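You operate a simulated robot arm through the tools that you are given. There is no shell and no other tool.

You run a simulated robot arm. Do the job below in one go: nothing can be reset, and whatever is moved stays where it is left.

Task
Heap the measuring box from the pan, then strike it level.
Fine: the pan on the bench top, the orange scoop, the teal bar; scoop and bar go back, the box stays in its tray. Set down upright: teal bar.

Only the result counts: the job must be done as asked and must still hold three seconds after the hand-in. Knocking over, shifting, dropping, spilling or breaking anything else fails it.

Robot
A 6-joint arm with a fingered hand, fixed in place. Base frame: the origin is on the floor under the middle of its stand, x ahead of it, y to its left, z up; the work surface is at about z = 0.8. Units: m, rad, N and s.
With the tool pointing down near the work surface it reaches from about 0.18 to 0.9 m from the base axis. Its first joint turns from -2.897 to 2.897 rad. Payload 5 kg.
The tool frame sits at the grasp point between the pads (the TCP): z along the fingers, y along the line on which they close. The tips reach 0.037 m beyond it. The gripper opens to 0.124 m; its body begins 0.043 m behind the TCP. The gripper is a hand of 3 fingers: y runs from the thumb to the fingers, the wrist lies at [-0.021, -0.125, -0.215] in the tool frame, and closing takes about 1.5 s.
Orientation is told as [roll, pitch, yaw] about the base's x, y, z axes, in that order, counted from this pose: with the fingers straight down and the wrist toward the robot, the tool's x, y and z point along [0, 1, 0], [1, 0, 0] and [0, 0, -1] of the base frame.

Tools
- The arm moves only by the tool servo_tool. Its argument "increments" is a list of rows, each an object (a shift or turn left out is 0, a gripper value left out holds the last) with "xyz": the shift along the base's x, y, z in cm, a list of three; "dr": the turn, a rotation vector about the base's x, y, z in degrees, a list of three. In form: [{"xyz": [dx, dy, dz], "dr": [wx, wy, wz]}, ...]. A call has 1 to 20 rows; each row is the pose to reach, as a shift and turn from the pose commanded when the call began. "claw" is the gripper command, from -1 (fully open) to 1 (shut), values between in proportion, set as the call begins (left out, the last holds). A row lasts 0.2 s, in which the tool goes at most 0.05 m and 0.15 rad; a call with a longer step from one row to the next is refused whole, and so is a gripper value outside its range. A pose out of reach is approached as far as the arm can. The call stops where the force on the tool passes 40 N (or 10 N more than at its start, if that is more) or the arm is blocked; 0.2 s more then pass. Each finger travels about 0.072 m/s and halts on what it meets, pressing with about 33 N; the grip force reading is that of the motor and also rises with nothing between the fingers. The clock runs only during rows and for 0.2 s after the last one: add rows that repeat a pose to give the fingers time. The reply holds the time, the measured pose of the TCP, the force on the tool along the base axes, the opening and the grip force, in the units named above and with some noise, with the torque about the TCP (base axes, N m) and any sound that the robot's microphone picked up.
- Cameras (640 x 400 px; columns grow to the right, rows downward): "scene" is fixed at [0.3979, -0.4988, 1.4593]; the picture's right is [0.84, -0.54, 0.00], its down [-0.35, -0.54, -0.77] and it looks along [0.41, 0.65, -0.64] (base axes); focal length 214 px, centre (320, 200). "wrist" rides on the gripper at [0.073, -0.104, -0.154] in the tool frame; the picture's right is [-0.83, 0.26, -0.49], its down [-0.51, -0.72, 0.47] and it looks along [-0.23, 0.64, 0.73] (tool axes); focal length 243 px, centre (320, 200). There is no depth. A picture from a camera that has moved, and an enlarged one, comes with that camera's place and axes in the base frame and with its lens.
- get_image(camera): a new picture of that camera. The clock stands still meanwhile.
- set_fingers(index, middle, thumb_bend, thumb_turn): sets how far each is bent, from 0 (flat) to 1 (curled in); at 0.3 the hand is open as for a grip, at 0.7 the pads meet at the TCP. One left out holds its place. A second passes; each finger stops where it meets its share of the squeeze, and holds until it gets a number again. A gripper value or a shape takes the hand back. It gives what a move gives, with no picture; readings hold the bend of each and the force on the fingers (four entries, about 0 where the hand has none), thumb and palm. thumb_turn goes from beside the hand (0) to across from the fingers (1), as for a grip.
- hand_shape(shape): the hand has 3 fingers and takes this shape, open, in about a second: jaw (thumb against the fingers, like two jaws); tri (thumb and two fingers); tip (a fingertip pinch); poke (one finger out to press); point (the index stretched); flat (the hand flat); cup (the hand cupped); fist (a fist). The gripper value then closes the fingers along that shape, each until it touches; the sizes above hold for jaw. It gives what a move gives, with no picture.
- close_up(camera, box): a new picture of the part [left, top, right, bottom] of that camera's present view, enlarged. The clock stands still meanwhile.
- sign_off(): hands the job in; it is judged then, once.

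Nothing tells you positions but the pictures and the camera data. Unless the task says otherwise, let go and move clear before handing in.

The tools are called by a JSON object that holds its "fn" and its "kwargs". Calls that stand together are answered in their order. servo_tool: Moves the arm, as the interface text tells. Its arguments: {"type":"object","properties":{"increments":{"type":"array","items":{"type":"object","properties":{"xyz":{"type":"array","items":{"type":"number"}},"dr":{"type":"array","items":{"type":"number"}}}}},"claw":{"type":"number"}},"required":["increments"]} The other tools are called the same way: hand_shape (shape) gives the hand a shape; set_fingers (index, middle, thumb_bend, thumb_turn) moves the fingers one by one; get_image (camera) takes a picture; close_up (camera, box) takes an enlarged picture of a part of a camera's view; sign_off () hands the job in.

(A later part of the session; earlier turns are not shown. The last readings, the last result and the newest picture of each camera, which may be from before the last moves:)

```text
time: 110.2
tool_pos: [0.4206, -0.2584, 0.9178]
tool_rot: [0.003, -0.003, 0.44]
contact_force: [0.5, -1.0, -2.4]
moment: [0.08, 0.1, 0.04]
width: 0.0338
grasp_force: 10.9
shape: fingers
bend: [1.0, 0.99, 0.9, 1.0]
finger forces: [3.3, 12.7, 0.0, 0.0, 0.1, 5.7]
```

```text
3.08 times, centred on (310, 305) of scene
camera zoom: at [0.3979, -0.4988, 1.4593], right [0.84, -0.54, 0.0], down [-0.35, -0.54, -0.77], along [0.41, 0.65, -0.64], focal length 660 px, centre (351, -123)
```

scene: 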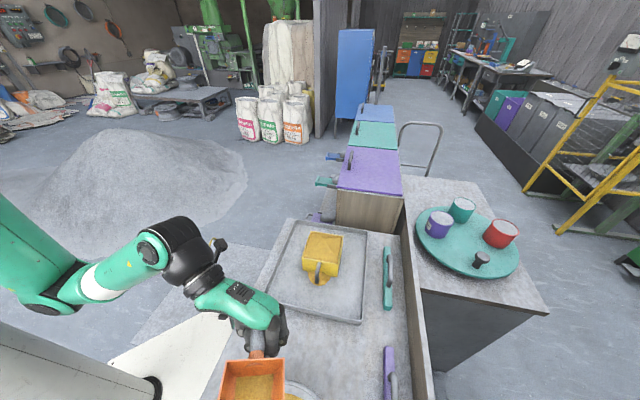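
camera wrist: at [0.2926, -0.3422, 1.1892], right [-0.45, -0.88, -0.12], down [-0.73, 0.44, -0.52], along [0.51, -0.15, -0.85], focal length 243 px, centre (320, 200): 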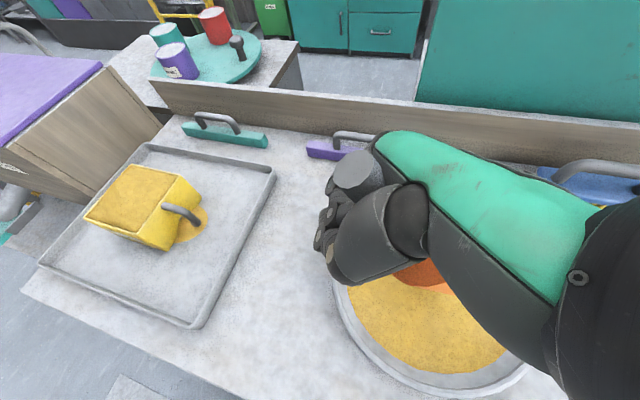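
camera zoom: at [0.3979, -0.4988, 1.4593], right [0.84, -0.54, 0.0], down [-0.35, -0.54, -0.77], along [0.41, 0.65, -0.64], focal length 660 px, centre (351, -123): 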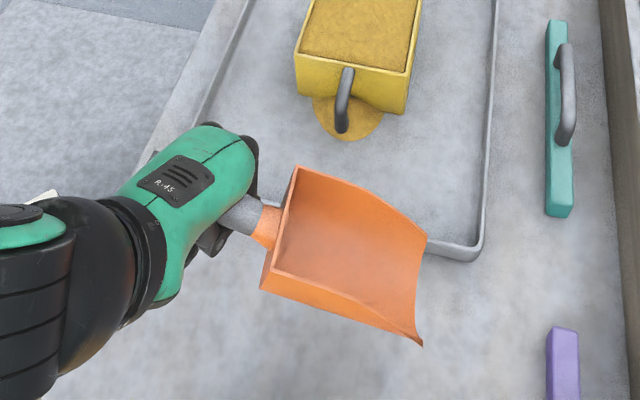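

The scoop is empty and sits right above its original place. I'll lower it slowly until the lip meets the bench.

{"fn": "servo_tool", "kwargs": {"increments": [{"xyz": [0, 0, -2]}, {"xyz": [-0.2, 0, -4]}, {"xyz": [-0.4, 0, -5.5]}, {"xyz": [-0.4, 0, -6.5]}, {"xyz": [-0.4, 0, -7]}]}}

{"fn": "close_up", "kwargs": {"camera": "scene", "box": [220, 240, 400, 370]}}

{"fn": "get_image", "kwargs": {"camera": "wrist"}}

```text
time: 111.4
tool_pos: [0.4166, -0.2583, 0.8477]
tool_rot: [0.003, -0.004, 0.437]
contact_force: [-0.2, 0.2, -1.8]
moment: [0.12, 0.08, 0.0]
width: 0.0339
grasp_force: 10.6
shape: fingers
bend: [1.0, 0.99, 0.9, 1.0]
finger forces: [3.4, 12.9, 0.0, 0.1, 0.0, 5.7]
```

```text
3.08 times, centred on (310, 305) of scene
camera zoom: at [0.3979, -0.4988, 1.4593], right [0.84, -0.54, 0.0], down [-0.35, -0.54, -0.77], along [0.41, 0.65, -0.64], focal length 660 px, centre (351, -123)
```

zoom: 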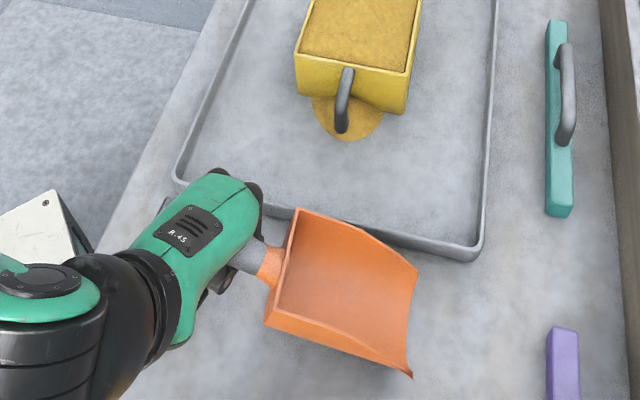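

```text
taken
camera wrist: at [0.2922, -0.2368, 1.0021], right [0.59, -0.64, 0.49], down [-0.44, -0.76, -0.48], along [0.68, 0.06, -0.73], focal length 243 px, centre (320, 200)
```

wrist: 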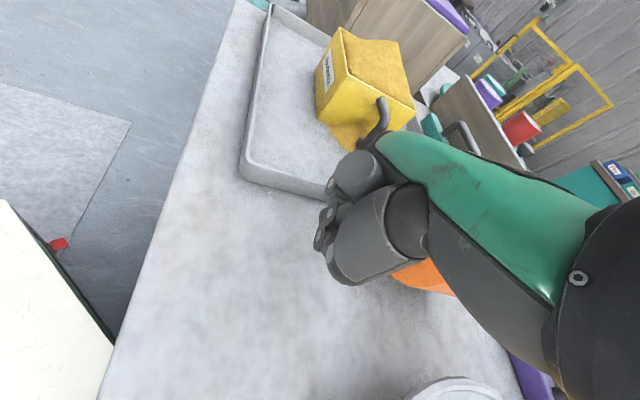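

{"fn": "servo_tool", "kwargs": {"increments": [{"xyz": [0, 0, -0.5]}, {"xyz": [0, 0, -1.0]}, {"xyz": [0, 0, -1.3]}]}}

{"fn": "close_up", "kwargs": {"camera": "scene", "box": [220, 240, 400, 370]}}

```text
time: 112.2
tool_pos: [0.4153, -0.2577, 0.8349]
tool_rot: [0.002, -0.003, 0.436]
contact_force: [-1.1, 0.3, -1.3]
moment: [-0.03, -0.08, 0.05]
width: 0.0343
grasp_force: 9.1
shape: fingers
bend: [1.0, 0.99, 0.9, 1.0]
finger forces: [3.7, 11.4, 0.1, 0.0, 0.1, 2.9]
```

```text
3.08 times, centred on (310, 305) of scene
camera zoom: at [0.3979, -0.4988, 1.4593], right [0.84, -0.54, 0.0], down [-0.35, -0.54, -0.77], along [0.41, 0.65, -0.64], focal length 660 px, centre (351, -123)
```

zoom: 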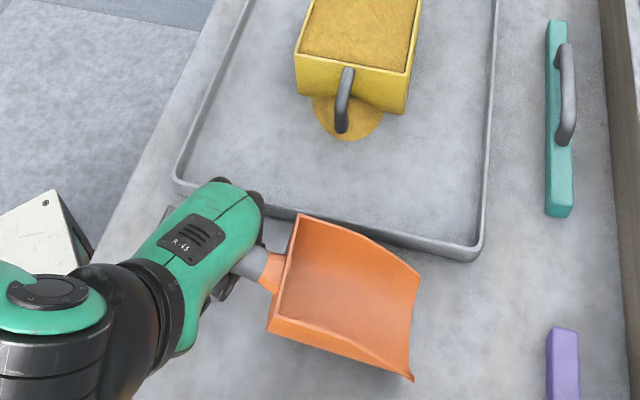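

The lip is resting on the bench, as the moment has changed sign. I'll open the fingers in stages.

{"fn": "set_fingers", "kwargs": {"index": 0.85, "middle": 0.85, "thumb_bend": 0.72}}

{"fn": "close_up", "kwargs": {"camera": "wrist", "box": [240, 120, 480, 380]}}

{"fn": "close_up", "kwargs": {"camera": "scene", "box": [220, 240, 400, 370]}}

```text
time: 113.2
tool_pos: [0.4157, -0.2591, 0.8349]
tool_rot: [-0.001, -0.006, 0.436]
contact_force: [2.7, -0.8, 25.9]
moment: [0.14, 0.15, -0.01]
width: 0.0424
grasp_force: 14.1
shape: fingers
bend: [0.95, 0.86, 0.76, 1.0]
finger forces: [0.0, 0.0, 0.0, 0.0, 26.9, 0.2]
```

```text
1.54 times, centred on (360, 250) of wrist
camera zoom: at [0.2915, -0.2373, 0.9897], right [0.59, -0.64, 0.49], down [-0.44, -0.76, -0.47], along [0.68, 0.06, -0.73], focal length 373 px, centre (258, 123)
```

zoom: 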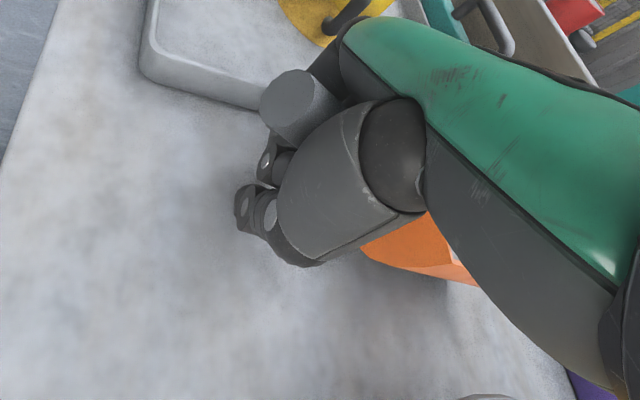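

```text
3.08 times, centred on (310, 305) of scene
camera zoom: at [0.3979, -0.4988, 1.4593], right [0.84, -0.54, 0.0], down [-0.35, -0.54, -0.77], along [0.41, 0.65, -0.64], focal length 660 px, centre (351, -123)
```

zoom: 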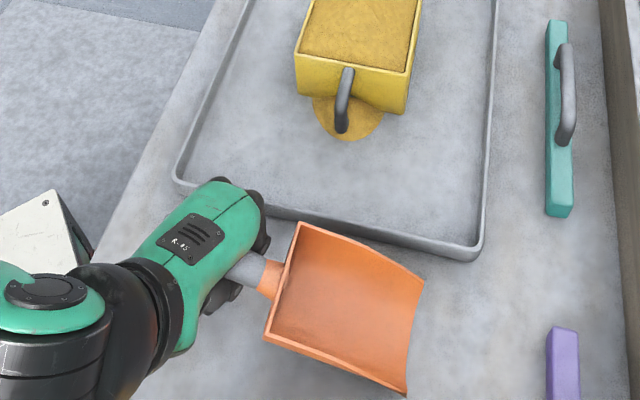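

The thumb tip is pressing on the bench (27 N), so I'll raise the hand a little while opening further.

{"fn": "servo_tool", "kwargs": {"increments": [{"xyz": [0, 0, 0.8]}, {"xyz": [0, 0, 1.5]}]}}

{"fn": "set_fingers", "kwargs": {"index": 0.68, "middle": 0.68, "thumb_bend": 0.55}}

{"fn": "close_up", "kwargs": {"camera": "wrist", "box": [240, 120, 480, 380]}}

{"fn": "close_up", "kwargs": {"camera": "scene", "box": [220, 240, 400, 370]}}

```text
time: 113.8
tool_pos: [0.4151, -0.2582, 0.8493]
tool_rot: [0.005, 0.0, 0.437]
contact_force: [0.7, -0.2, -1.3]
moment: [0.02, 0.05, 0.04]
width: 0.0429
grasp_force: 1.0
shape: fingers
bend: [0.94, 0.86, 0.72, 1.0]
finger forces: [0.1, 0.8, 0.0, 0.0, 0.1, 0.1]
```

```text
time: 114.8
tool_pos: [0.4172, -0.2588, 0.8498]
tool_rot: [0.003, -0.004, 0.435]
contact_force: [-0.5, 0.7, -0.4]
moment: [0.03, 0.03, 0.01]
width: 0.0324
grasp_force: 0.5
shape: fingers
bend: [0.68, 0.68, 0.55, 1.0]
finger forces: [0.1, 0.7, 0.0, 0.0, 0.0, 0.1]
```

```text
1.54 times, centred on (360, 250) of wrist
camera zoom: at [0.2919, -0.2373, 1.004], right [0.59, -0.64, 0.49], down [-0.44, -0.76, -0.48], along [0.68, 0.06, -0.73], focal length 373 px, centre (258, 123)
```

zoom: 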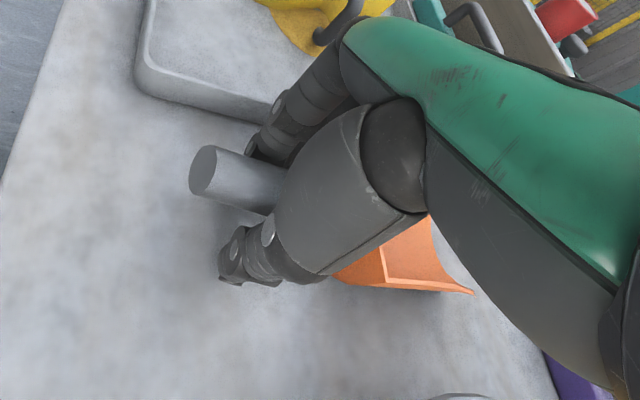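

```text
3.08 times, centred on (310, 305) of scene
camera zoom: at [0.3979, -0.4988, 1.4593], right [0.84, -0.54, 0.0], down [-0.35, -0.54, -0.77], along [0.41, 0.65, -0.64], focal length 660 px, centre (351, -123)
```

zoom: 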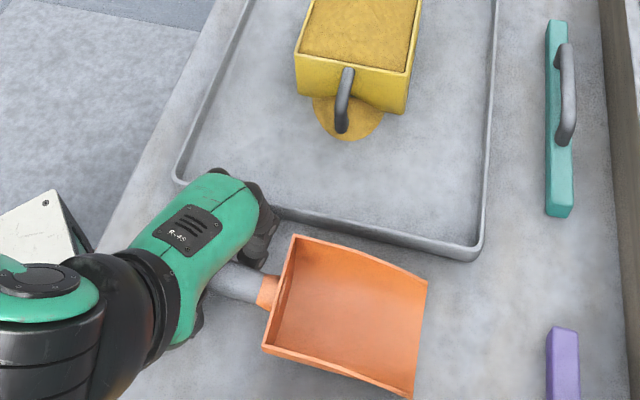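

{"fn": "set_fingers", "kwargs": {"index": 0.58, "middle": 0.58, "thumb_bend": 0.46}}

{"fn": "servo_tool", "kwargs": {"increments": [{"xyz": [0, 0, 1]}, {"xyz": [0, 0, 2.5]}, {"xyz": [0, 0, 4]}, {"xyz": [0, 0, 6]}, {"xyz": [0, 0, 7]}]}}

{"fn": "close_up", "kwargs": {"camera": "scene", "box": [220, 240, 400, 370]}}

```text
time: 115.8
tool_pos: [0.4164, -0.2582, 0.849]
tool_rot: [0.002, -0.002, 0.437]
contact_force: [0.9, 0.3, 0.3]
moment: [0.02, 0.0, 0.03]
width: 0.0623
grasp_force: 0.1
shape: fingers
bend: [0.57, 0.57, 0.46, 1.0]
finger forces: [0.0, 0.0, 0.0, 0.1, 0.1, 0.0]
```

```text
time: 117.0
tool_pos: [0.4168, -0.2587, 0.9204]
tool_rot: [0.001, -0.004, 0.436]
contact_force: [-0.1, -0.2, 0.0]
moment: [0.01, 0.0, -0.03]
width: 0.0623
grasp_force: 0.0
shape: fingers
bend: [0.57, 0.57, 0.46, 1.0]
finger forces: [0.0, 0.0, 0.1, 0.0, 0.1, 0.1]
```

```text
3.08 times, centred on (310, 305) of scene
camera zoom: at [0.3979, -0.4988, 1.4593], right [0.84, -0.54, 0.0], down [-0.35, -0.54, -0.77], along [0.41, 0.65, -0.64], focal length 660 px, centre (351, -123)
```

zoom: 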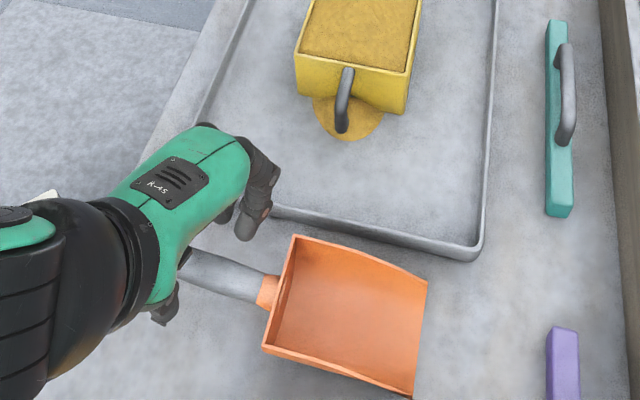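

The scoop is back within about a centimetre of where it started. Next is the teal bar: I'll open the hand and move to the natural yaw above the tray side, for a good look at the bar and its handle.

{"fn": "servo_tool", "kwargs": {"increments": [{"xyz": [0.5, -0.5, 1], "dr": [0, 0, -7]}, {"xyz": [1, -1, 2], "dr": [0, 0, -14]}, {"xyz": [3, -2, 3], "dr": [0, 0, -21]}, {"xyz": [5, -3, 4], "dr": [0, 0, -28]}, {"xyz": [8, -3.5, 5], "dr": [0, 0, -35]}, {"xyz": [11, -4, 6], "dr": [0, 0, -42]}, {"xyz": [14, -4, 7], "dr": [0, 0, -49]}, {"xyz": [17, -3, 8], "dr": [0, 0, -56]}, {"xyz": [20, -1, 8], "dr": [0, 0, -63]}, {"xyz": [23, 1, 8], "dr": [0, 0, -70]}, {"xyz": [23, 3, 8], "dr": [0, 0, -70]}]}}

{"fn": "get_image", "kwargs": {"camera": "wrist"}}

{"fn": "get_image", "kwargs": {"camera": "scene"}}

```text
time: 119.4
tool_pos: [0.6483, -0.227, 1.001]
tool_rot: [0.006, -0.002, -0.787]
contact_force: [-0.8, -0.6, -0.1]
moment: [0.01, 0.02, 0.03]
width: 0.0623
grasp_force: 0.0
shape: fingers
bend: [0.57, 0.57, 0.46, 1.0]
finger forces: [0.0, 0.0, 0.1, 0.0, 0.1, 0.1]
```

```text
taken
camera wrist: at [0.6264, -0.1027, 1.1544], right [-0.4, -0.77, 0.49], down [-0.87, 0.15, -0.47], along [0.29, -0.62, -0.73], focal length 243 px, centre (320, 200)
```

wrist: 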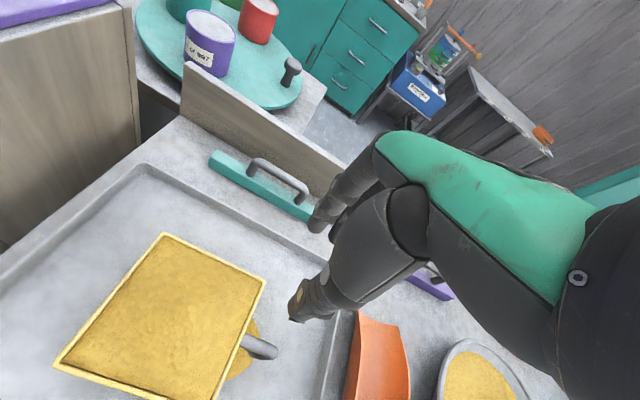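

```text
taken
```

scene: 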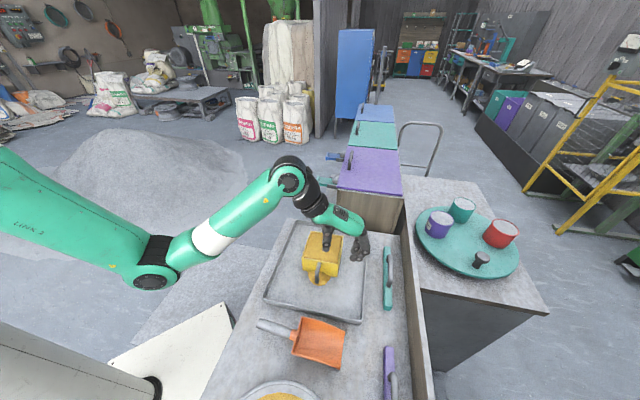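

{"fn": "close_up", "kwargs": {"camera": "wrist", "box": [190, 130, 340, 240]}}

{"fn": "close_up", "kwargs": {"camera": "scene", "box": [360, 230, 420, 325]}}

{"fn": "close_up", "kwargs": {"camera": "wrist", "box": [40, 220, 290, 400]}}

```text
3.64 times, centred on (265, 185) of wrist
camera zoom: at [0.6264, -0.1027, 1.1544], right [-0.4, -0.77, 0.49], down [-0.87, 0.15, -0.47], along [0.29, -0.62, -0.73], focal length 882 px, centre (520, 254)
```

zoom: 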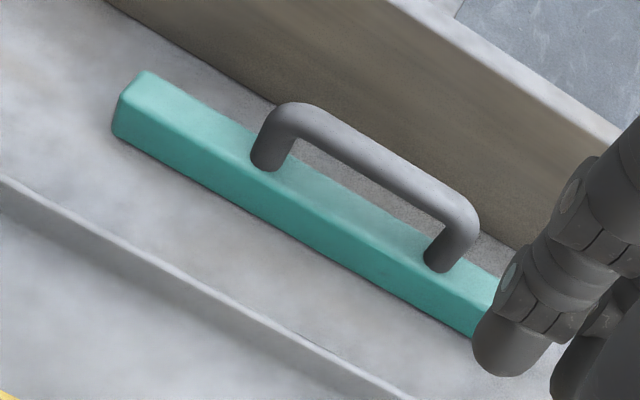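

```text
4.21 times, centred on (390, 278) of scene
camera zoom: at [0.3979, -0.4988, 1.4593], right [0.84, -0.54, 0.0], down [-0.35, -0.54, -0.77], along [0.41, 0.65, -0.64], focal length 903 px, centre (25, -126)
```

zoom: 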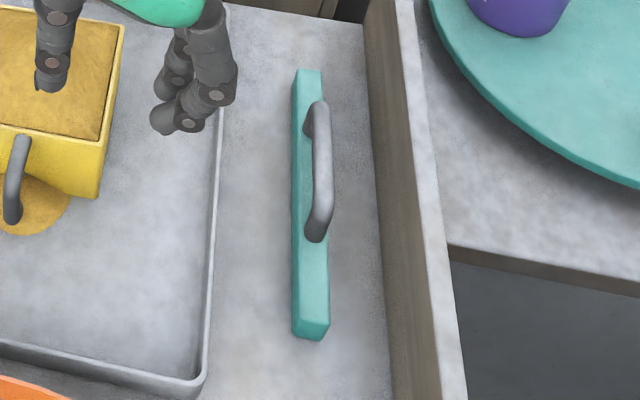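

```text
2.22 times, centred on (165, 310) of wrist
camera zoom: at [0.6264, -0.1027, 1.1544], right [-0.4, -0.77, 0.49], down [-0.87, 0.15, -0.47], along [0.29, -0.62, -0.73], focal length 539 px, centre (664, -44)
```

zoom: 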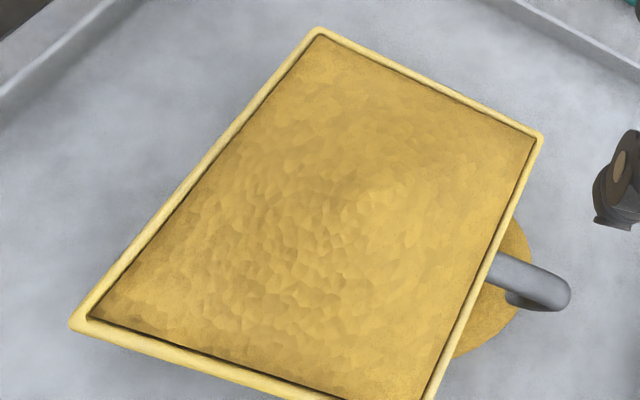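

From both views the bar's centre is about (0.787, -0.295), about 0.216 m long and 0.02 m thick, with its top at z about 0.83. The arched handle runs along its length at z about 0.864, and a wooden ledge stands 6 cm behind it. I'll set a moderate finger opening and hover over it at yaw -45°.

{"fn": "set_fingers", "kwargs": {"index": 0.52, "middle": 0.52, "thumb_bend": 0.5, "thumb_turn": 1.0}}

{"fn": "servo_tool", "kwargs": {"increments": [{"xyz": [3, -1.2, -0.5]}, {"xyz": [6, -2.4, -1]}, {"xyz": [9, -3.6, -2]}, {"xyz": [12, -4.8, -3]}, {"xyz": [15, -5.8, -4]}, {"xyz": [15, -5.8, -4.5]}]}}

{"fn": "close_up", "kwargs": {"camera": "scene", "box": [330, 220, 440, 320]}}

{"fn": "get_image", "kwargs": {"camera": "wrist"}}

```text
time: 120.4
tool_pos: [0.6477, -0.2279, 0.9993]
tool_rot: [0.004, -0.001, -0.785]
contact_force: [-0.1, 0.7, -0.4]
moment: [-0.01, 0.02, 0.02]
width: 0.0645
grasp_force: 0.2
shape: fingers
bend: [0.52, 0.52, 0.5, 1.0]
finger forces: [0.0, 0.0, 0.1, 0.0, 0.0, 0.0]
```

```text
time: 121.8
tool_pos: [0.7975, -0.2846, 0.955]
tool_rot: [0.002, -0.001, -0.785]
contact_force: [-0.3, -0.7, -0.4]
moment: [0.01, 0.0, 0.01]
width: 0.0645
grasp_force: 0.1
shape: fingers
bend: [0.52, 0.52, 0.5, 1.0]
finger forces: [0.0, 0.1, 0.0, 0.0, 0.0, 0.0]
```

```text
4.00 times, centred on (385, 270) of scene
camera zoom: at [0.3979, -0.4988, 1.4593], right [0.84, -0.54, 0.0], down [-0.35, -0.54, -0.77], along [0.41, 0.65, -0.64], focal length 858 px, centre (60, -80)
```

zoom: 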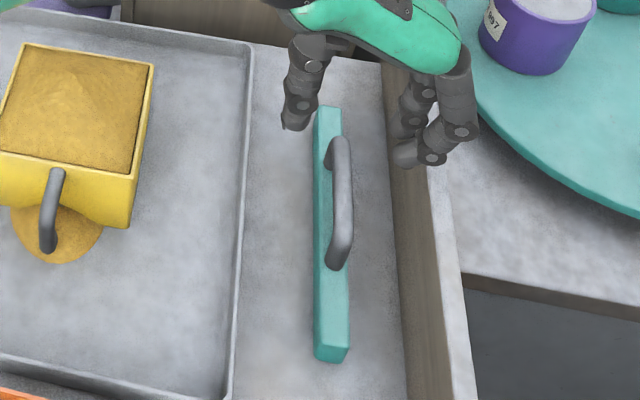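

```text
taken
camera wrist: at [0.7753, -0.1605, 1.1096], right [-0.4, -0.77, 0.49], down [-0.87, 0.15, -0.47], along [0.29, -0.62, -0.73], focal length 243 px, centre (320, 200)
```

wrist: 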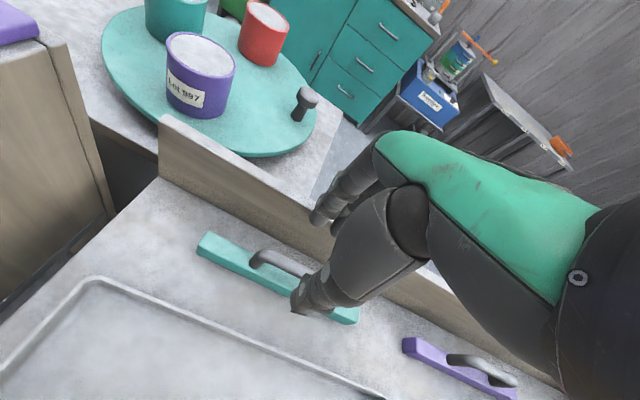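

The hand is above the bar with the thumb on the tray side and the fingers on the ledge side. The fingers would come near the ledge, so I'll narrow the opening first.

{"fn": "set_fingers", "kwargs": {"index": 0.6, "middle": 0.6, "thumb_bend": 0.54}}

{"fn": "servo_tool", "kwargs": {"increments": [{"xyz": [0, 0, -1.5]}, {"xyz": [0, 0, -3]}, {"xyz": [0, 0, -4.2]}, {"xyz": [0, 0, -4.2]}]}}

{"fn": "close_up", "kwargs": {"camera": "scene", "box": [340, 220, 440, 310]}}

{"fn": "close_up", "kwargs": {"camera": "wrist", "box": [200, 130, 440, 330]}}

```text
time: 122.8
tool_pos: [0.7972, -0.2847, 0.9551]
tool_rot: [0.003, -0.001, -0.786]
contact_force: [0.3, -0.2, 0.0]
moment: [0.02, -0.01, 0.0]
width: 0.0465
grasp_force: 0.1
shape: fingers
bend: [0.6, 0.6, 0.54, 1.0]
finger forces: [0.1, 0.1, 0.0, 0.0, 0.0, 0.1]
```

```text
time: 123.8
tool_pos: [0.797, -0.2857, 0.9129]
tool_rot: [0.003, -0.002, -0.786]
contact_force: [-0.7, -0.5, 0.6]
moment: [0.01, -0.05, 0.06]
width: 0.0461
grasp_force: 0.1
shape: fingers
bend: [0.6, 0.6, 0.54, 1.0]
finger forces: [0.0, 0.1, 0.1, 0.1, 0.0, 0.0]
```

```text
4.44 times, centred on (390, 265) of scene
camera zoom: at [0.3979, -0.4988, 1.4593], right [0.84, -0.54, 0.0], down [-0.35, -0.54, -0.77], along [0.41, 0.65, -0.64], focal length 953 px, centre (9, -89)
```

zoom: 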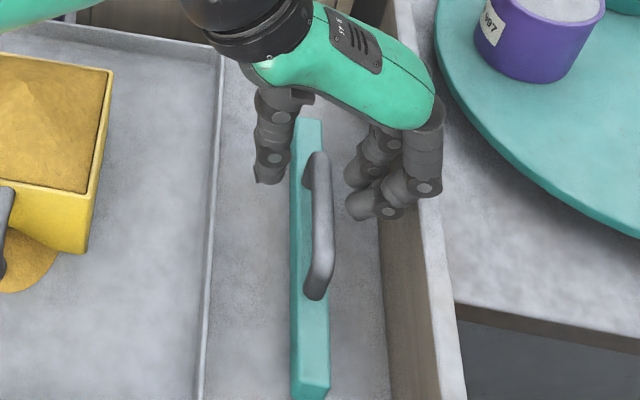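

```text
2.00 times, centred on (320, 230) of wrist
camera zoom: at [0.7747, -0.1614, 1.0672], right [-0.4, -0.77, 0.49], down [-0.87, 0.15, -0.47], along [0.29, -0.62, -0.73], focal length 485 px, centre (320, 140)
```

zoom: 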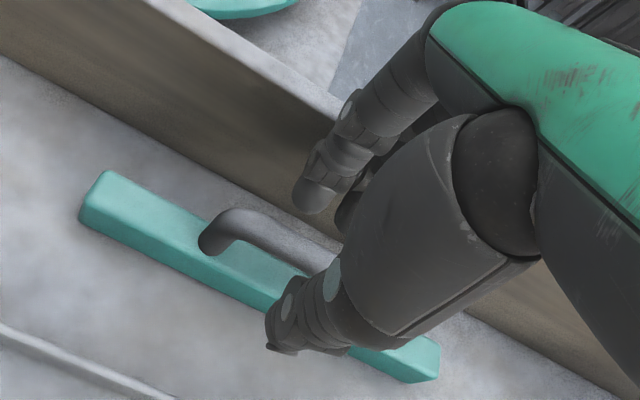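

{"fn": "servo_tool", "kwargs": {"increments": [{"xyz": [0.1, -0.6, 0]}, {"xyz": [0.1, -1.1, -1]}, {"xyz": [0.1, -1.1, -2.5]}, {"xyz": [0.1, -1.1, -4]}, {"xyz": [0.1, -1.1, -5]}, {"xyz": [0.1, -1.1, -5.5]}]}}

{"fn": "close_up", "kwargs": {"camera": "scene", "box": [340, 220, 440, 310]}}

{"fn": "close_up", "kwargs": {"camera": "wrist", "box": [200, 130, 440, 330]}}

```text
time: 124.8
tool_pos: [0.8059, -0.2968, 0.8945]
tool_rot: [0.007, -0.033, -0.783]
contact_force: [-33.0, 7.8, 55.2]
moment: [-2.81, -1.54, -1.3]
width: 0.0459
grasp_force: 32.5
shape: fingers
bend: [0.6, 0.7, 0.54, 1.0]
finger forces: [0.0, 65.0, 0.0, 0.0, 0.0, 0.0]
stopped in row 4: the force on the tool passed its limit at 63 N (the readings are from after the stop); the commanded pose is now the measured one
```

```text
4.44 times, centred on (390, 265) of scene
camera zoom: at [0.3979, -0.4988, 1.4593], right [0.84, -0.54, 0.0], down [-0.35, -0.54, -0.77], along [0.41, 0.65, -0.64], focal length 953 px, centre (9, -89)
```

zoom: 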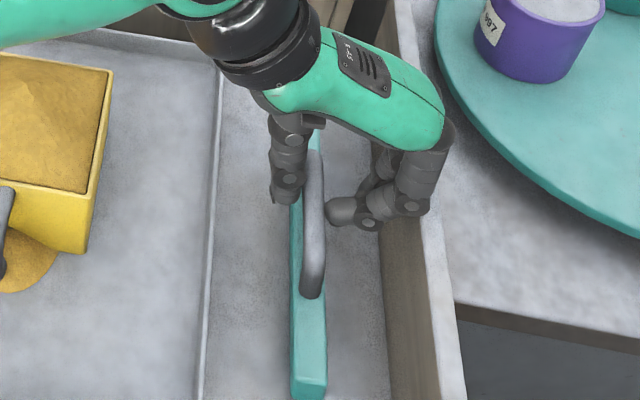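

```text
2.00 times, centred on (320, 230) of wrist
camera zoom: at [0.7801, -0.1678, 1.0453], right [-0.41, -0.76, 0.5], down [-0.85, 0.14, -0.5], along [0.31, -0.63, -0.71], focal length 485 px, centre (320, 140)
```

zoom: 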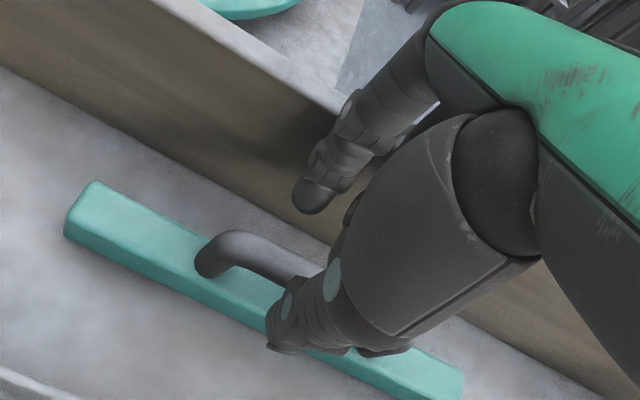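

The middle finger's knuckle met the wooden ledge behind the bar and the guard stopped me. I'll lift off straight away, then check that nothing has moved.

{"fn": "servo_tool", "kwargs": {"increments": [{"xyz": [0, 0, 1.5]}, {"xyz": [-0.7, 0.9, 3.5], "dr": [-1, 1, 0]}, {"xyz": [-1.5, 1.2, 6], "dr": [-1.2, 1.2, 0]}, {"xyz": [-3, 2.5, 8], "dr": [-1.2, 1.2, 0]}, {"xyz": [-4, 3.5, 9], "dr": [-1.2, 1.2, 0]}]}}

{"fn": "close_up", "kwargs": {"camera": "scene", "box": [340, 220, 440, 310]}}

{"fn": "get_image", "kwargs": {"camera": "wrist"}}

```text
time: 126.0
tool_pos: [0.7654, -0.2578, 0.9699]
tool_rot: [-0.027, -0.016, -0.781]
contact_force: [-0.3, 0.9, 0.4]
moment: [-0.02, -0.03, 0.02]
width: 0.0459
grasp_force: 0.0
shape: fingers
bend: [0.6, 0.6, 0.54, 1.0]
finger forces: [0.1, 0.0, 0.0, 0.0, 0.0, 0.1]
```

```text
4.44 times, centred on (390, 265) of scene
camera zoom: at [0.3979, -0.4988, 1.4593], right [0.84, -0.54, 0.0], down [-0.35, -0.54, -0.77], along [0.41, 0.65, -0.64], focal length 953 px, centre (9, -89)
```

zoom: 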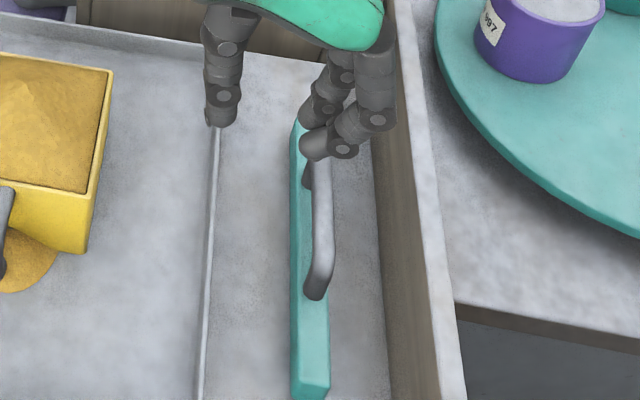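

```text
taken
camera wrist: at [0.7443, -0.1278, 1.1217], right [-0.39, -0.76, 0.52], down [-0.87, 0.13, -0.47], along [0.29, -0.64, -0.71], focal length 243 px, centre (320, 200)
```

wrist: 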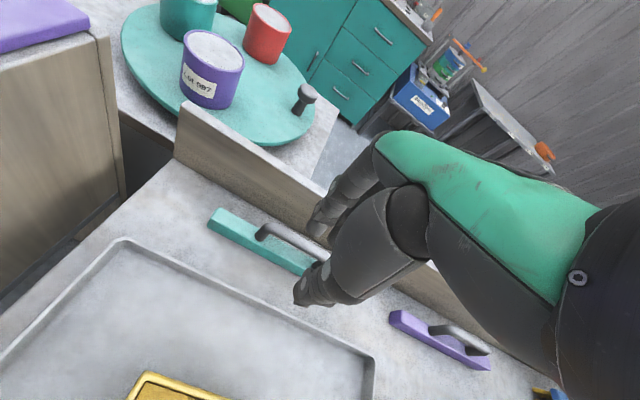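

The bar hasn't moved. I'll tilt the hand 22° about the bar's axis, so the finger knuckles ride above the ledge and the fingers pinch the handle tube at an angle.

{"fn": "servo_tool", "kwargs": {"increments": [{"xyz": [0, 0, 0.5], "dr": [-4.6, -5.3, 0]}, {"xyz": [0, 0, 0.5], "dr": [-9.2, -10.7, 0]}, {"xyz": [0, 0, 0], "dr": [-13.8, -16, 0]}, {"xyz": [1.2, -1.5, -1.5], "dr": [-13.8, -16, 0]}, {"xyz": [2.4, -3.0, -3.5], "dr": [-13.8, -16, 0]}, {"xyz": [2.4, -3.0, -5], "dr": [-13.8, -16, 0]}, {"xyz": [2.4, -3.0, -5], "dr": [-13.8, -16, 0]}]}}

{"fn": "close_up", "kwargs": {"camera": "scene", "box": [340, 220, 440, 310]}}

{"fn": "get_image", "kwargs": {"camera": "scene"}}

{"fn": "close_up", "kwargs": {"camera": "wrist", "box": [200, 130, 440, 330]}}

```text
time: 127.6
tool_pos: [0.791, -0.2897, 0.9191]
tool_rot: [0.0, -0.383, -0.787]
contact_force: [-0.2, -0.4, 0.0]
moment: [0.04, -0.02, -0.03]
width: 0.046
grasp_force: 0.1
shape: fingers
bend: [0.6, 0.6, 0.54, 1.0]
finger forces: [0.1, 0.0, 0.0, 0.1, 0.0, 0.0]
```

```text
4.44 times, centred on (390, 265) of scene
camera zoom: at [0.3979, -0.4988, 1.4593], right [0.84, -0.54, 0.0], down [-0.35, -0.54, -0.77], along [0.41, 0.65, -0.64], focal length 953 px, centre (9, -89)
```

zoom: 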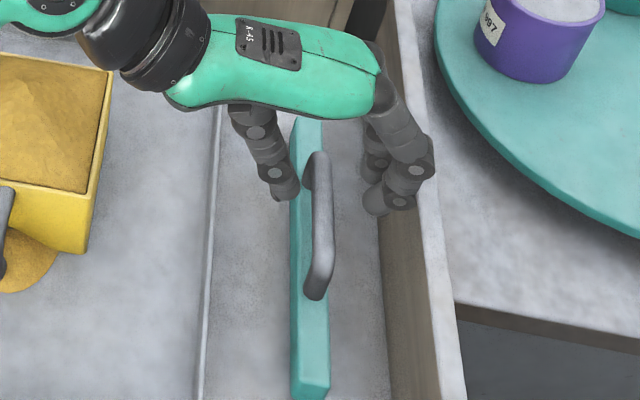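

```text
taken
```

scene: 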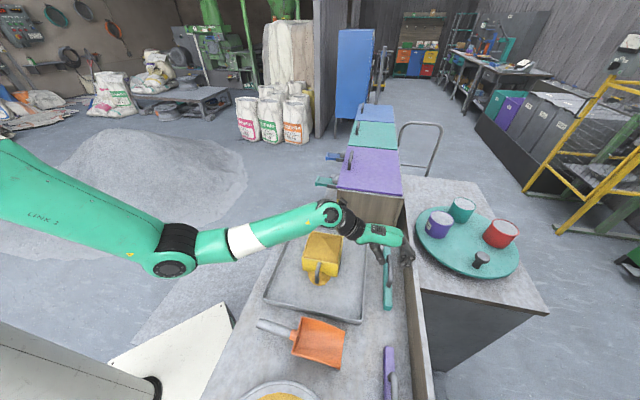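

```text
2.00 times, centred on (320, 230) of wrist
camera zoom: at [0.7335, -0.1292, 1.0239], right [-0.55, -0.63, 0.55], down [-0.71, -0.01, -0.71], along [0.45, -0.78, -0.44], focal length 485 px, centre (320, 140)
```

zoom: 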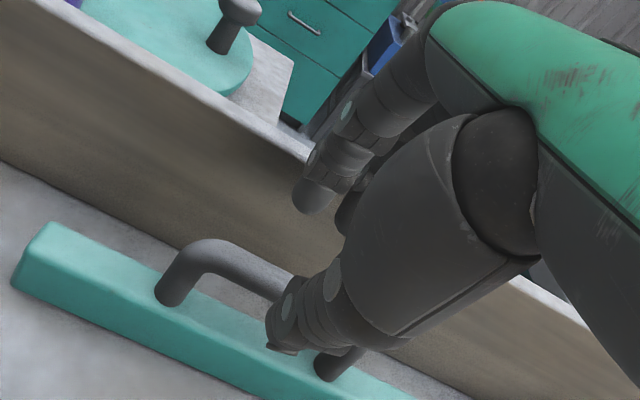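

The hand is tilted and clear. It needs to move about 1 cm toward the tray so the tube is centred between thumb and fingers; then I'll go down.

{"fn": "servo_tool", "kwargs": {"increments": [{"xyz": [-0.7, 0.7, -0.5]}, {"xyz": [-0.7, 0.7, -1.5]}, {"xyz": [-0.7, 0.7, -2.5]}, {"xyz": [-0.7, 0.7, -3.2]}]}}

{"fn": "close_up", "kwargs": {"camera": "scene", "box": [340, 220, 440, 310]}}

{"fn": "close_up", "kwargs": {"camera": "wrist", "box": [200, 130, 440, 330]}}

```text
time: 128.6
tool_pos: [0.7827, -0.2822, 0.8889]
tool_rot: [0.0, -0.384, -0.787]
contact_force: [-0.4, 0.0, 0.0]
moment: [0.02, 0.01, 0.0]
width: 0.046
grasp_force: 0.2
shape: fingers
bend: [0.6, 0.6, 0.54, 1.0]
finger forces: [0.1, 0.0, 0.0, 0.0, 0.1, 0.0]
```

```text
4.44 times, centred on (390, 265) of scene
camera zoom: at [0.3979, -0.4988, 1.4593], right [0.84, -0.54, 0.0], down [-0.35, -0.54, -0.77], along [0.41, 0.65, -0.64], focal length 953 px, centre (9, -89)
```

zoom: 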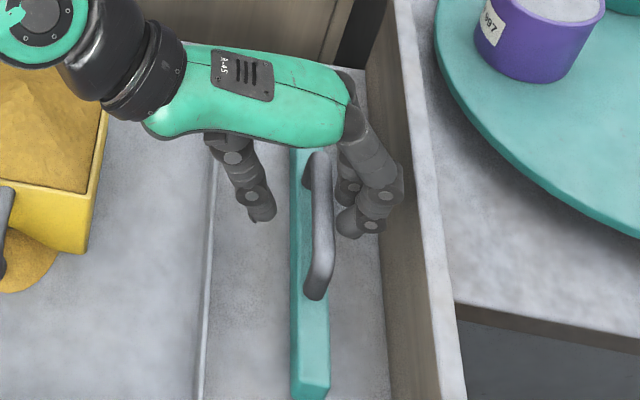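

```text
2.00 times, centred on (320, 230) of wrist
camera zoom: at [0.7262, -0.1217, 0.9925], right [-0.55, -0.63, 0.55], down [-0.71, -0.01, -0.71], along [0.45, -0.78, -0.44], focal length 485 px, centre (320, 140)
```

zoom: 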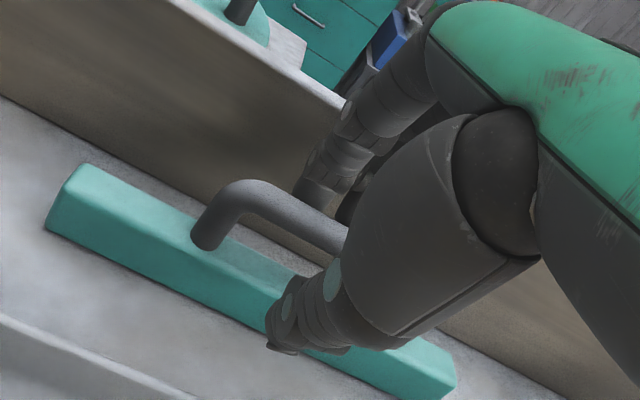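

{"fn": "servo_tool", "kwargs": {"increments": [{"xyz": [0.3, -0.3, 0]}, {"xyz": [0.5, -0.5, -0.4]}, {"xyz": [0.5, -0.5, -0.8]}, {"xyz": [0.5, -0.5, -0.9]}]}}

{"fn": "close_up", "kwargs": {"camera": "scene", "box": [355, 235, 415, 295]}}

{"fn": "close_up", "kwargs": {"camera": "wrist", "box": [200, 130, 440, 330]}}

```text
time: 129.6
tool_pos: [0.7877, -0.2877, 0.8801]
tool_rot: [0.001, -0.384, -0.787]
contact_force: [0.4, 0.0, -0.3]
moment: [-0.01, 0.0, 0.01]
width: 0.046
grasp_force: 0.1
shape: fingers
bend: [0.6, 0.6, 0.54, 1.0]
finger forces: [0.0, 0.0, 0.1, 0.1, 0.0, 0.1]
```

```text
6.67 times, centred on (385, 265) of scene
camera zoom: at [0.3979, -0.4988, 1.4593], right [0.84, -0.54, 0.0], down [-0.35, -0.54, -0.77], along [0.41, 0.65, -0.64], focal length 1430 px, centre (-113, -233)
```

zoom: 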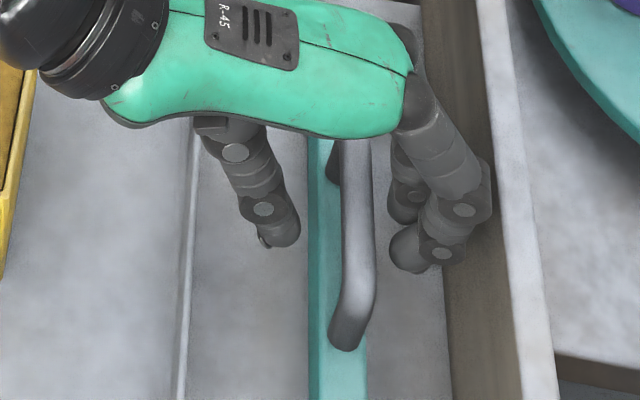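

```text
2.00 times, centred on (320, 230) of wrist
camera zoom: at [0.7309, -0.1274, 0.9838], right [-0.55, -0.63, 0.55], down [-0.71, -0.01, -0.71], along [0.45, -0.78, -0.44], focal length 485 px, centre (320, 140)
```

zoom: 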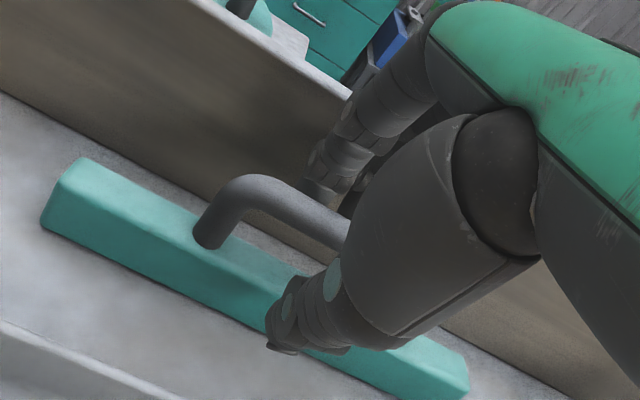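

The tube sits between thumb and fingers now. I'll close gently in stages.

{"fn": "set_fingers", "kwargs": {"index": 0.66, "middle": 0.66, "thumb_bend": 0.63}}

{"fn": "set_fingers", "kwargs": {"index": 0.74, "middle": 0.74, "thumb_bend": 0.72}}

{"fn": "close_up", "kwargs": {"camera": "scene", "box": [355, 235, 415, 295]}}

{"fn": "close_up", "kwargs": {"camera": "wrist", "box": [200, 130, 440, 330]}}

```text
time: 130.6
tool_pos: [0.788, -0.2878, 0.8796]
tool_rot: [-0.001, -0.383, -0.787]
contact_force: [0.4, -0.1, -0.7]
moment: [0.0, 0.04, -0.02]
width: 0.0237
grasp_force: 0.2
shape: fingers
bend: [0.66, 0.66, 0.63, 1.0]
finger forces: [0.2, 0.0, 0.0, 0.0, 0.0, 0.0]
```

```text
time: 131.6
tool_pos: [0.7867, -0.2871, 0.8802]
tool_rot: [0.002, -0.385, -0.788]
contact_force: [-0.8, -0.5, -0.6]
moment: [0.02, 0.01, -0.04]
width: 0.006
grasp_force: 8.6
shape: fingers
bend: [0.73, 0.73, 0.68, 1.0]
finger forces: [5.4, 4.0, 0.0, 0.1, 8.0, 0.0]
```

```text
6.67 times, centred on (385, 265) of scene
camera zoom: at [0.3979, -0.4988, 1.4593], right [0.84, -0.54, 0.0], down [-0.35, -0.54, -0.77], along [0.41, 0.65, -0.64], focal length 1430 px, centre (-113, -233)
```

zoom: 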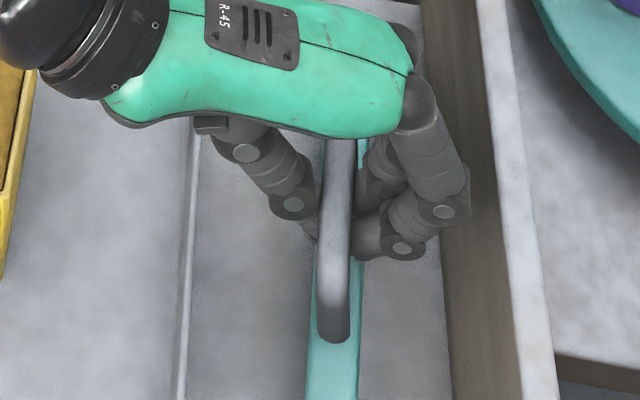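

```text
2.00 times, centred on (320, 230) of wrist
camera zoom: at [0.731, -0.1274, 0.9839], right [-0.55, -0.63, 0.55], down [-0.71, -0.01, -0.71], along [0.45, -0.78, -0.44], focal length 485 px, centre (320, 140)
```

zoom: 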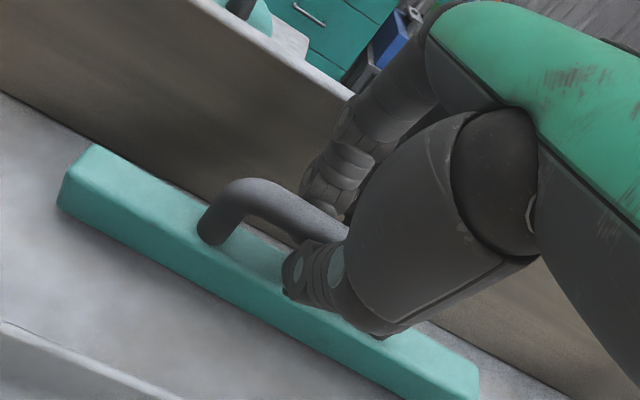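

The handle is pinched with about 8 N. I'll squeeze a bit more and then lift slightly to see how the bar hangs.

{"fn": "set_fingers", "kwargs": {"index": 0.8, "middle": 0.8, "thumb_bend": 0.8}}

{"fn": "close_up", "kwargs": {"camera": "scene", "box": [355, 235, 415, 295]}}

{"fn": "close_up", "kwargs": {"camera": "wrist", "box": [200, 130, 440, 330]}}

```text
time: 132.6
tool_pos: [0.7866, -0.2871, 0.8799]
tool_rot: [-0.002, -0.383, -0.788]
contact_force: [-0.3, 0.8, -1.4]
moment: [0.01, -0.03, 0.02]
width: 0.0012
grasp_force: 29.8
shape: fingers
bend: [0.78, 0.78, 0.72, 1.0]
finger forces: [17.8, 12.1, 0.1, 0.0, 29.3, 0.0]
```

```text
6.67 times, centred on (385, 265) of scene
camera zoom: at [0.3979, -0.4988, 1.4593], right [0.84, -0.54, 0.0], down [-0.35, -0.54, -0.77], along [0.41, 0.65, -0.64], focal length 1430 px, centre (-113, -233)
```

zoom: 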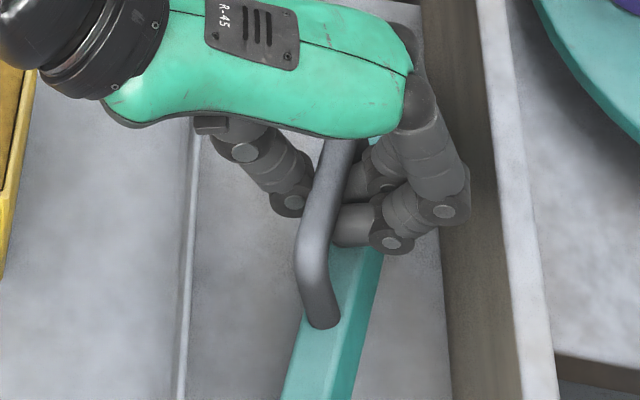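

```text
2.00 times, centred on (320, 230) of wrist
camera zoom: at [0.731, -0.1274, 0.9839], right [-0.55, -0.63, 0.55], down [-0.71, -0.01, -0.71], along [0.45, -0.78, -0.44], focal length 485 px, centre (320, 140)
```

zoom: 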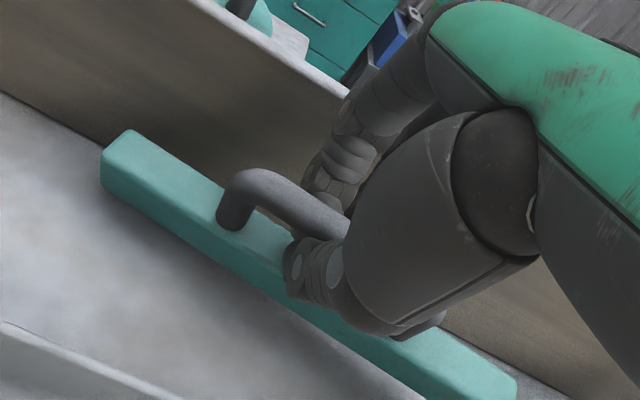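

The grip is now strong (about 30 N), though the bar has yawed about 10° and leaned a little in the fingers. I'll lift it clear and measure its attitude.

{"fn": "servo_tool", "kwargs": {"increments": [{"xyz": [0, 0, 1]}, {"xyz": [-0.3, 0.3, 2.5]}, {"xyz": [-0.7, 0.7, 4.5]}, {"xyz": [-1.5, 1.5, 7]}, {"xyz": [-2.5, 2.5, 9.5]}, {"xyz": [-3, 3, 12]}, {"xyz": [-3, 3, 12]}]}}

{"fn": "close_up", "kwargs": {"camera": "scene", "box": [320, 170, 440, 270]}}

{"fn": "get_image", "kwargs": {"camera": "wrist"}}

{"fn": "get_image", "kwargs": {"camera": "scene"}}

```text
time: 134.2
tool_pos: [0.7581, -0.2584, 0.9996]
tool_rot: [0.0, -0.384, -0.788]
contact_force: [-0.7, 0.7, -2.3]
moment: [0.02, -0.02, 0.0]
width: 0.0011
grasp_force: 30.0
shape: fingers
bend: [0.78, 0.78, 0.72, 1.0]
finger forces: [18.1, 11.9, 0.1, 0.0, 30.5, 0.0]
```

```text
4.00 times, centred on (380, 220) of scene
camera zoom: at [0.3979, -0.4988, 1.4593], right [0.84, -0.54, 0.0], down [-0.35, -0.54, -0.77], along [0.41, 0.65, -0.64], focal length 858 px, centre (80, 120)
```

zoom: 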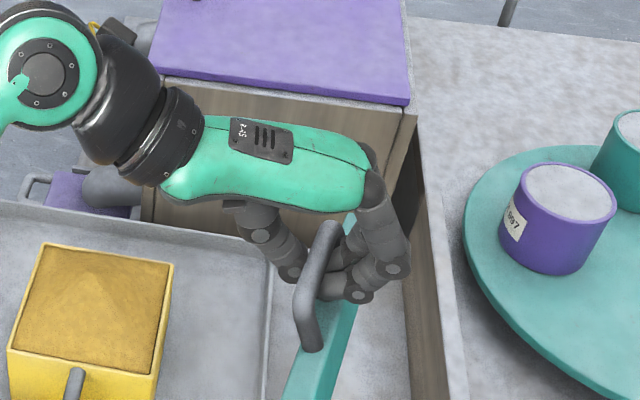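

```text
taken
camera wrist: at [0.7012, -0.0974, 1.104], right [-0.55, -0.63, 0.55], down [-0.71, -0.01, -0.71], along [0.45, -0.78, -0.44], focal length 243 px, centre (320, 200)
```

wrist: 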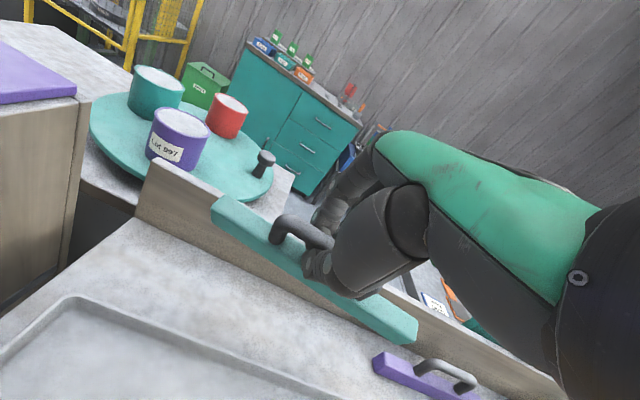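

```text
taken
```

scene: 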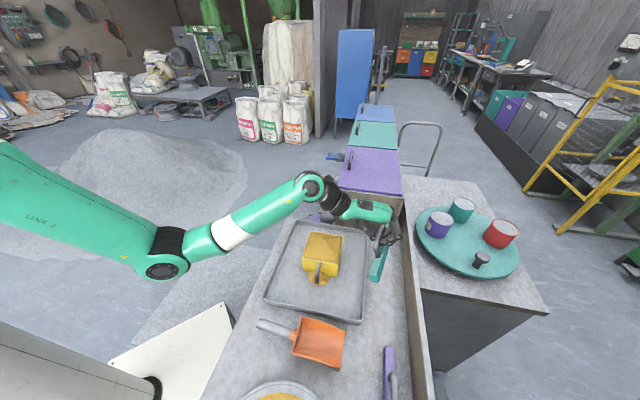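

{"fn": "close_up", "kwargs": {"camera": "wrist", "box": [190, 170, 440, 360]}}

{"fn": "close_up", "kwargs": {"camera": "scene", "box": [350, 215, 420, 295]}}

```text
2.11 times, centred on (315, 265) of wrist
camera zoom: at [0.7012, -0.0974, 1.104], right [-0.55, -0.63, 0.55], down [-0.71, -0.01, -0.71], along [0.45, -0.78, -0.44], focal length 511 px, centre (330, 63)
```

zoom: 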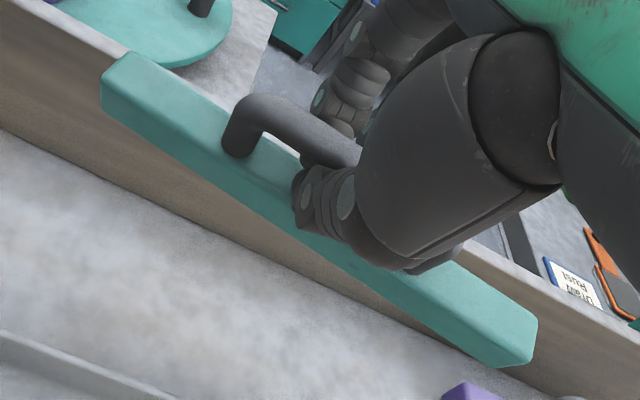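

```text
5.00 times, centred on (385, 255) of scene
camera zoom: at [0.3979, -0.4988, 1.4593], right [0.84, -0.54, 0.0], down [-0.35, -0.54, -0.77], along [0.41, 0.65, -0.64], focal length 1072 px, centre (-5, -75)
```

zoom: 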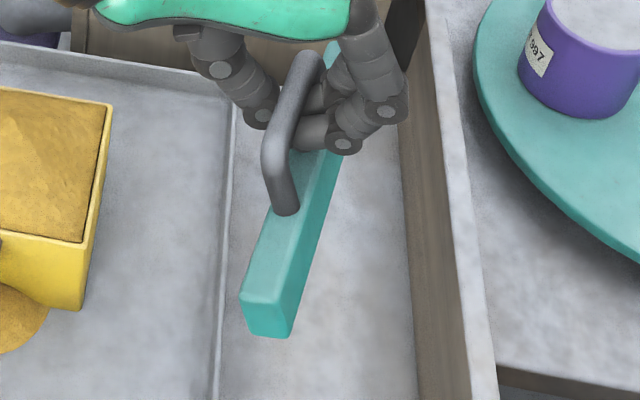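

{"fn": "close_up", "kwargs": {"camera": "wrist", "box": [360, 280, 440, 350]}}

{"fn": "close_up", "kwargs": {"camera": "wrist", "box": [200, 180, 280, 250]}}

{"fn": "close_up", "kwargs": {"camera": "scene", "box": [365, 235, 405, 290]}}

```text
5.71 times, centred on (400, 315) of wrist
camera zoom: at [0.7012, -0.0974, 1.104], right [-0.55, -0.63, 0.55], down [-0.71, -0.01, -0.71], along [0.45, -0.78, -0.44], focal length 1386 px, centre (-137, -457)
```

zoom: 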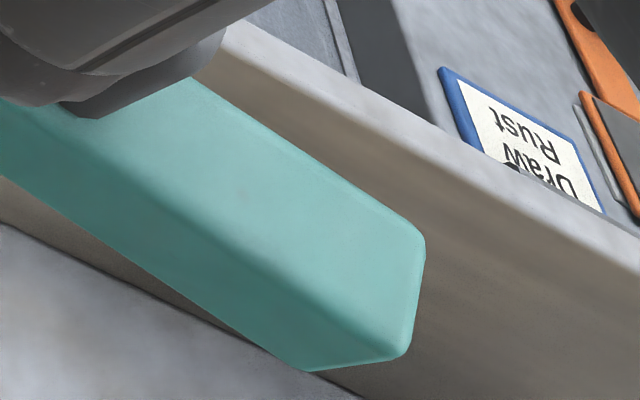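

```text
5.71 times, centred on (240, 215) of wrist
camera zoom: at [0.7012, -0.0974, 1.104], right [-0.55, -0.63, 0.55], down [-0.71, -0.01, -0.71], along [0.45, -0.78, -0.44], focal length 1386 px, centre (777, 114)
```

zoom: 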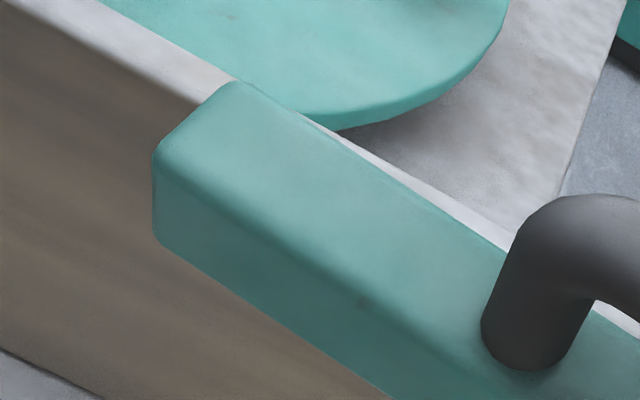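

```text
7.27 times, centred on (385, 262) of scene
camera zoom: at [0.3979, -0.4988, 1.4593], right [0.84, -0.54, 0.0], down [-0.35, -0.54, -0.77], along [0.41, 0.65, -0.64], focal length 1560 px, centre (-153, -254)
```

zoom: 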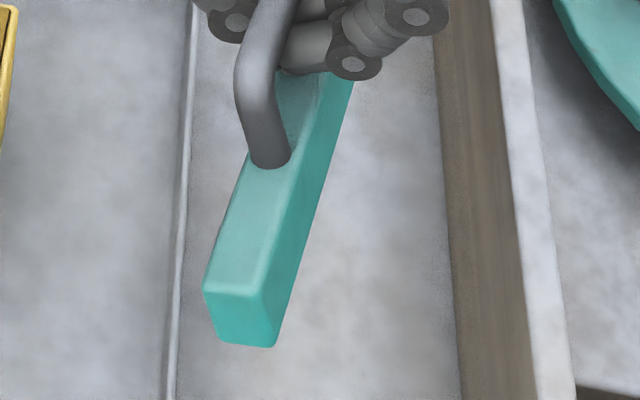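

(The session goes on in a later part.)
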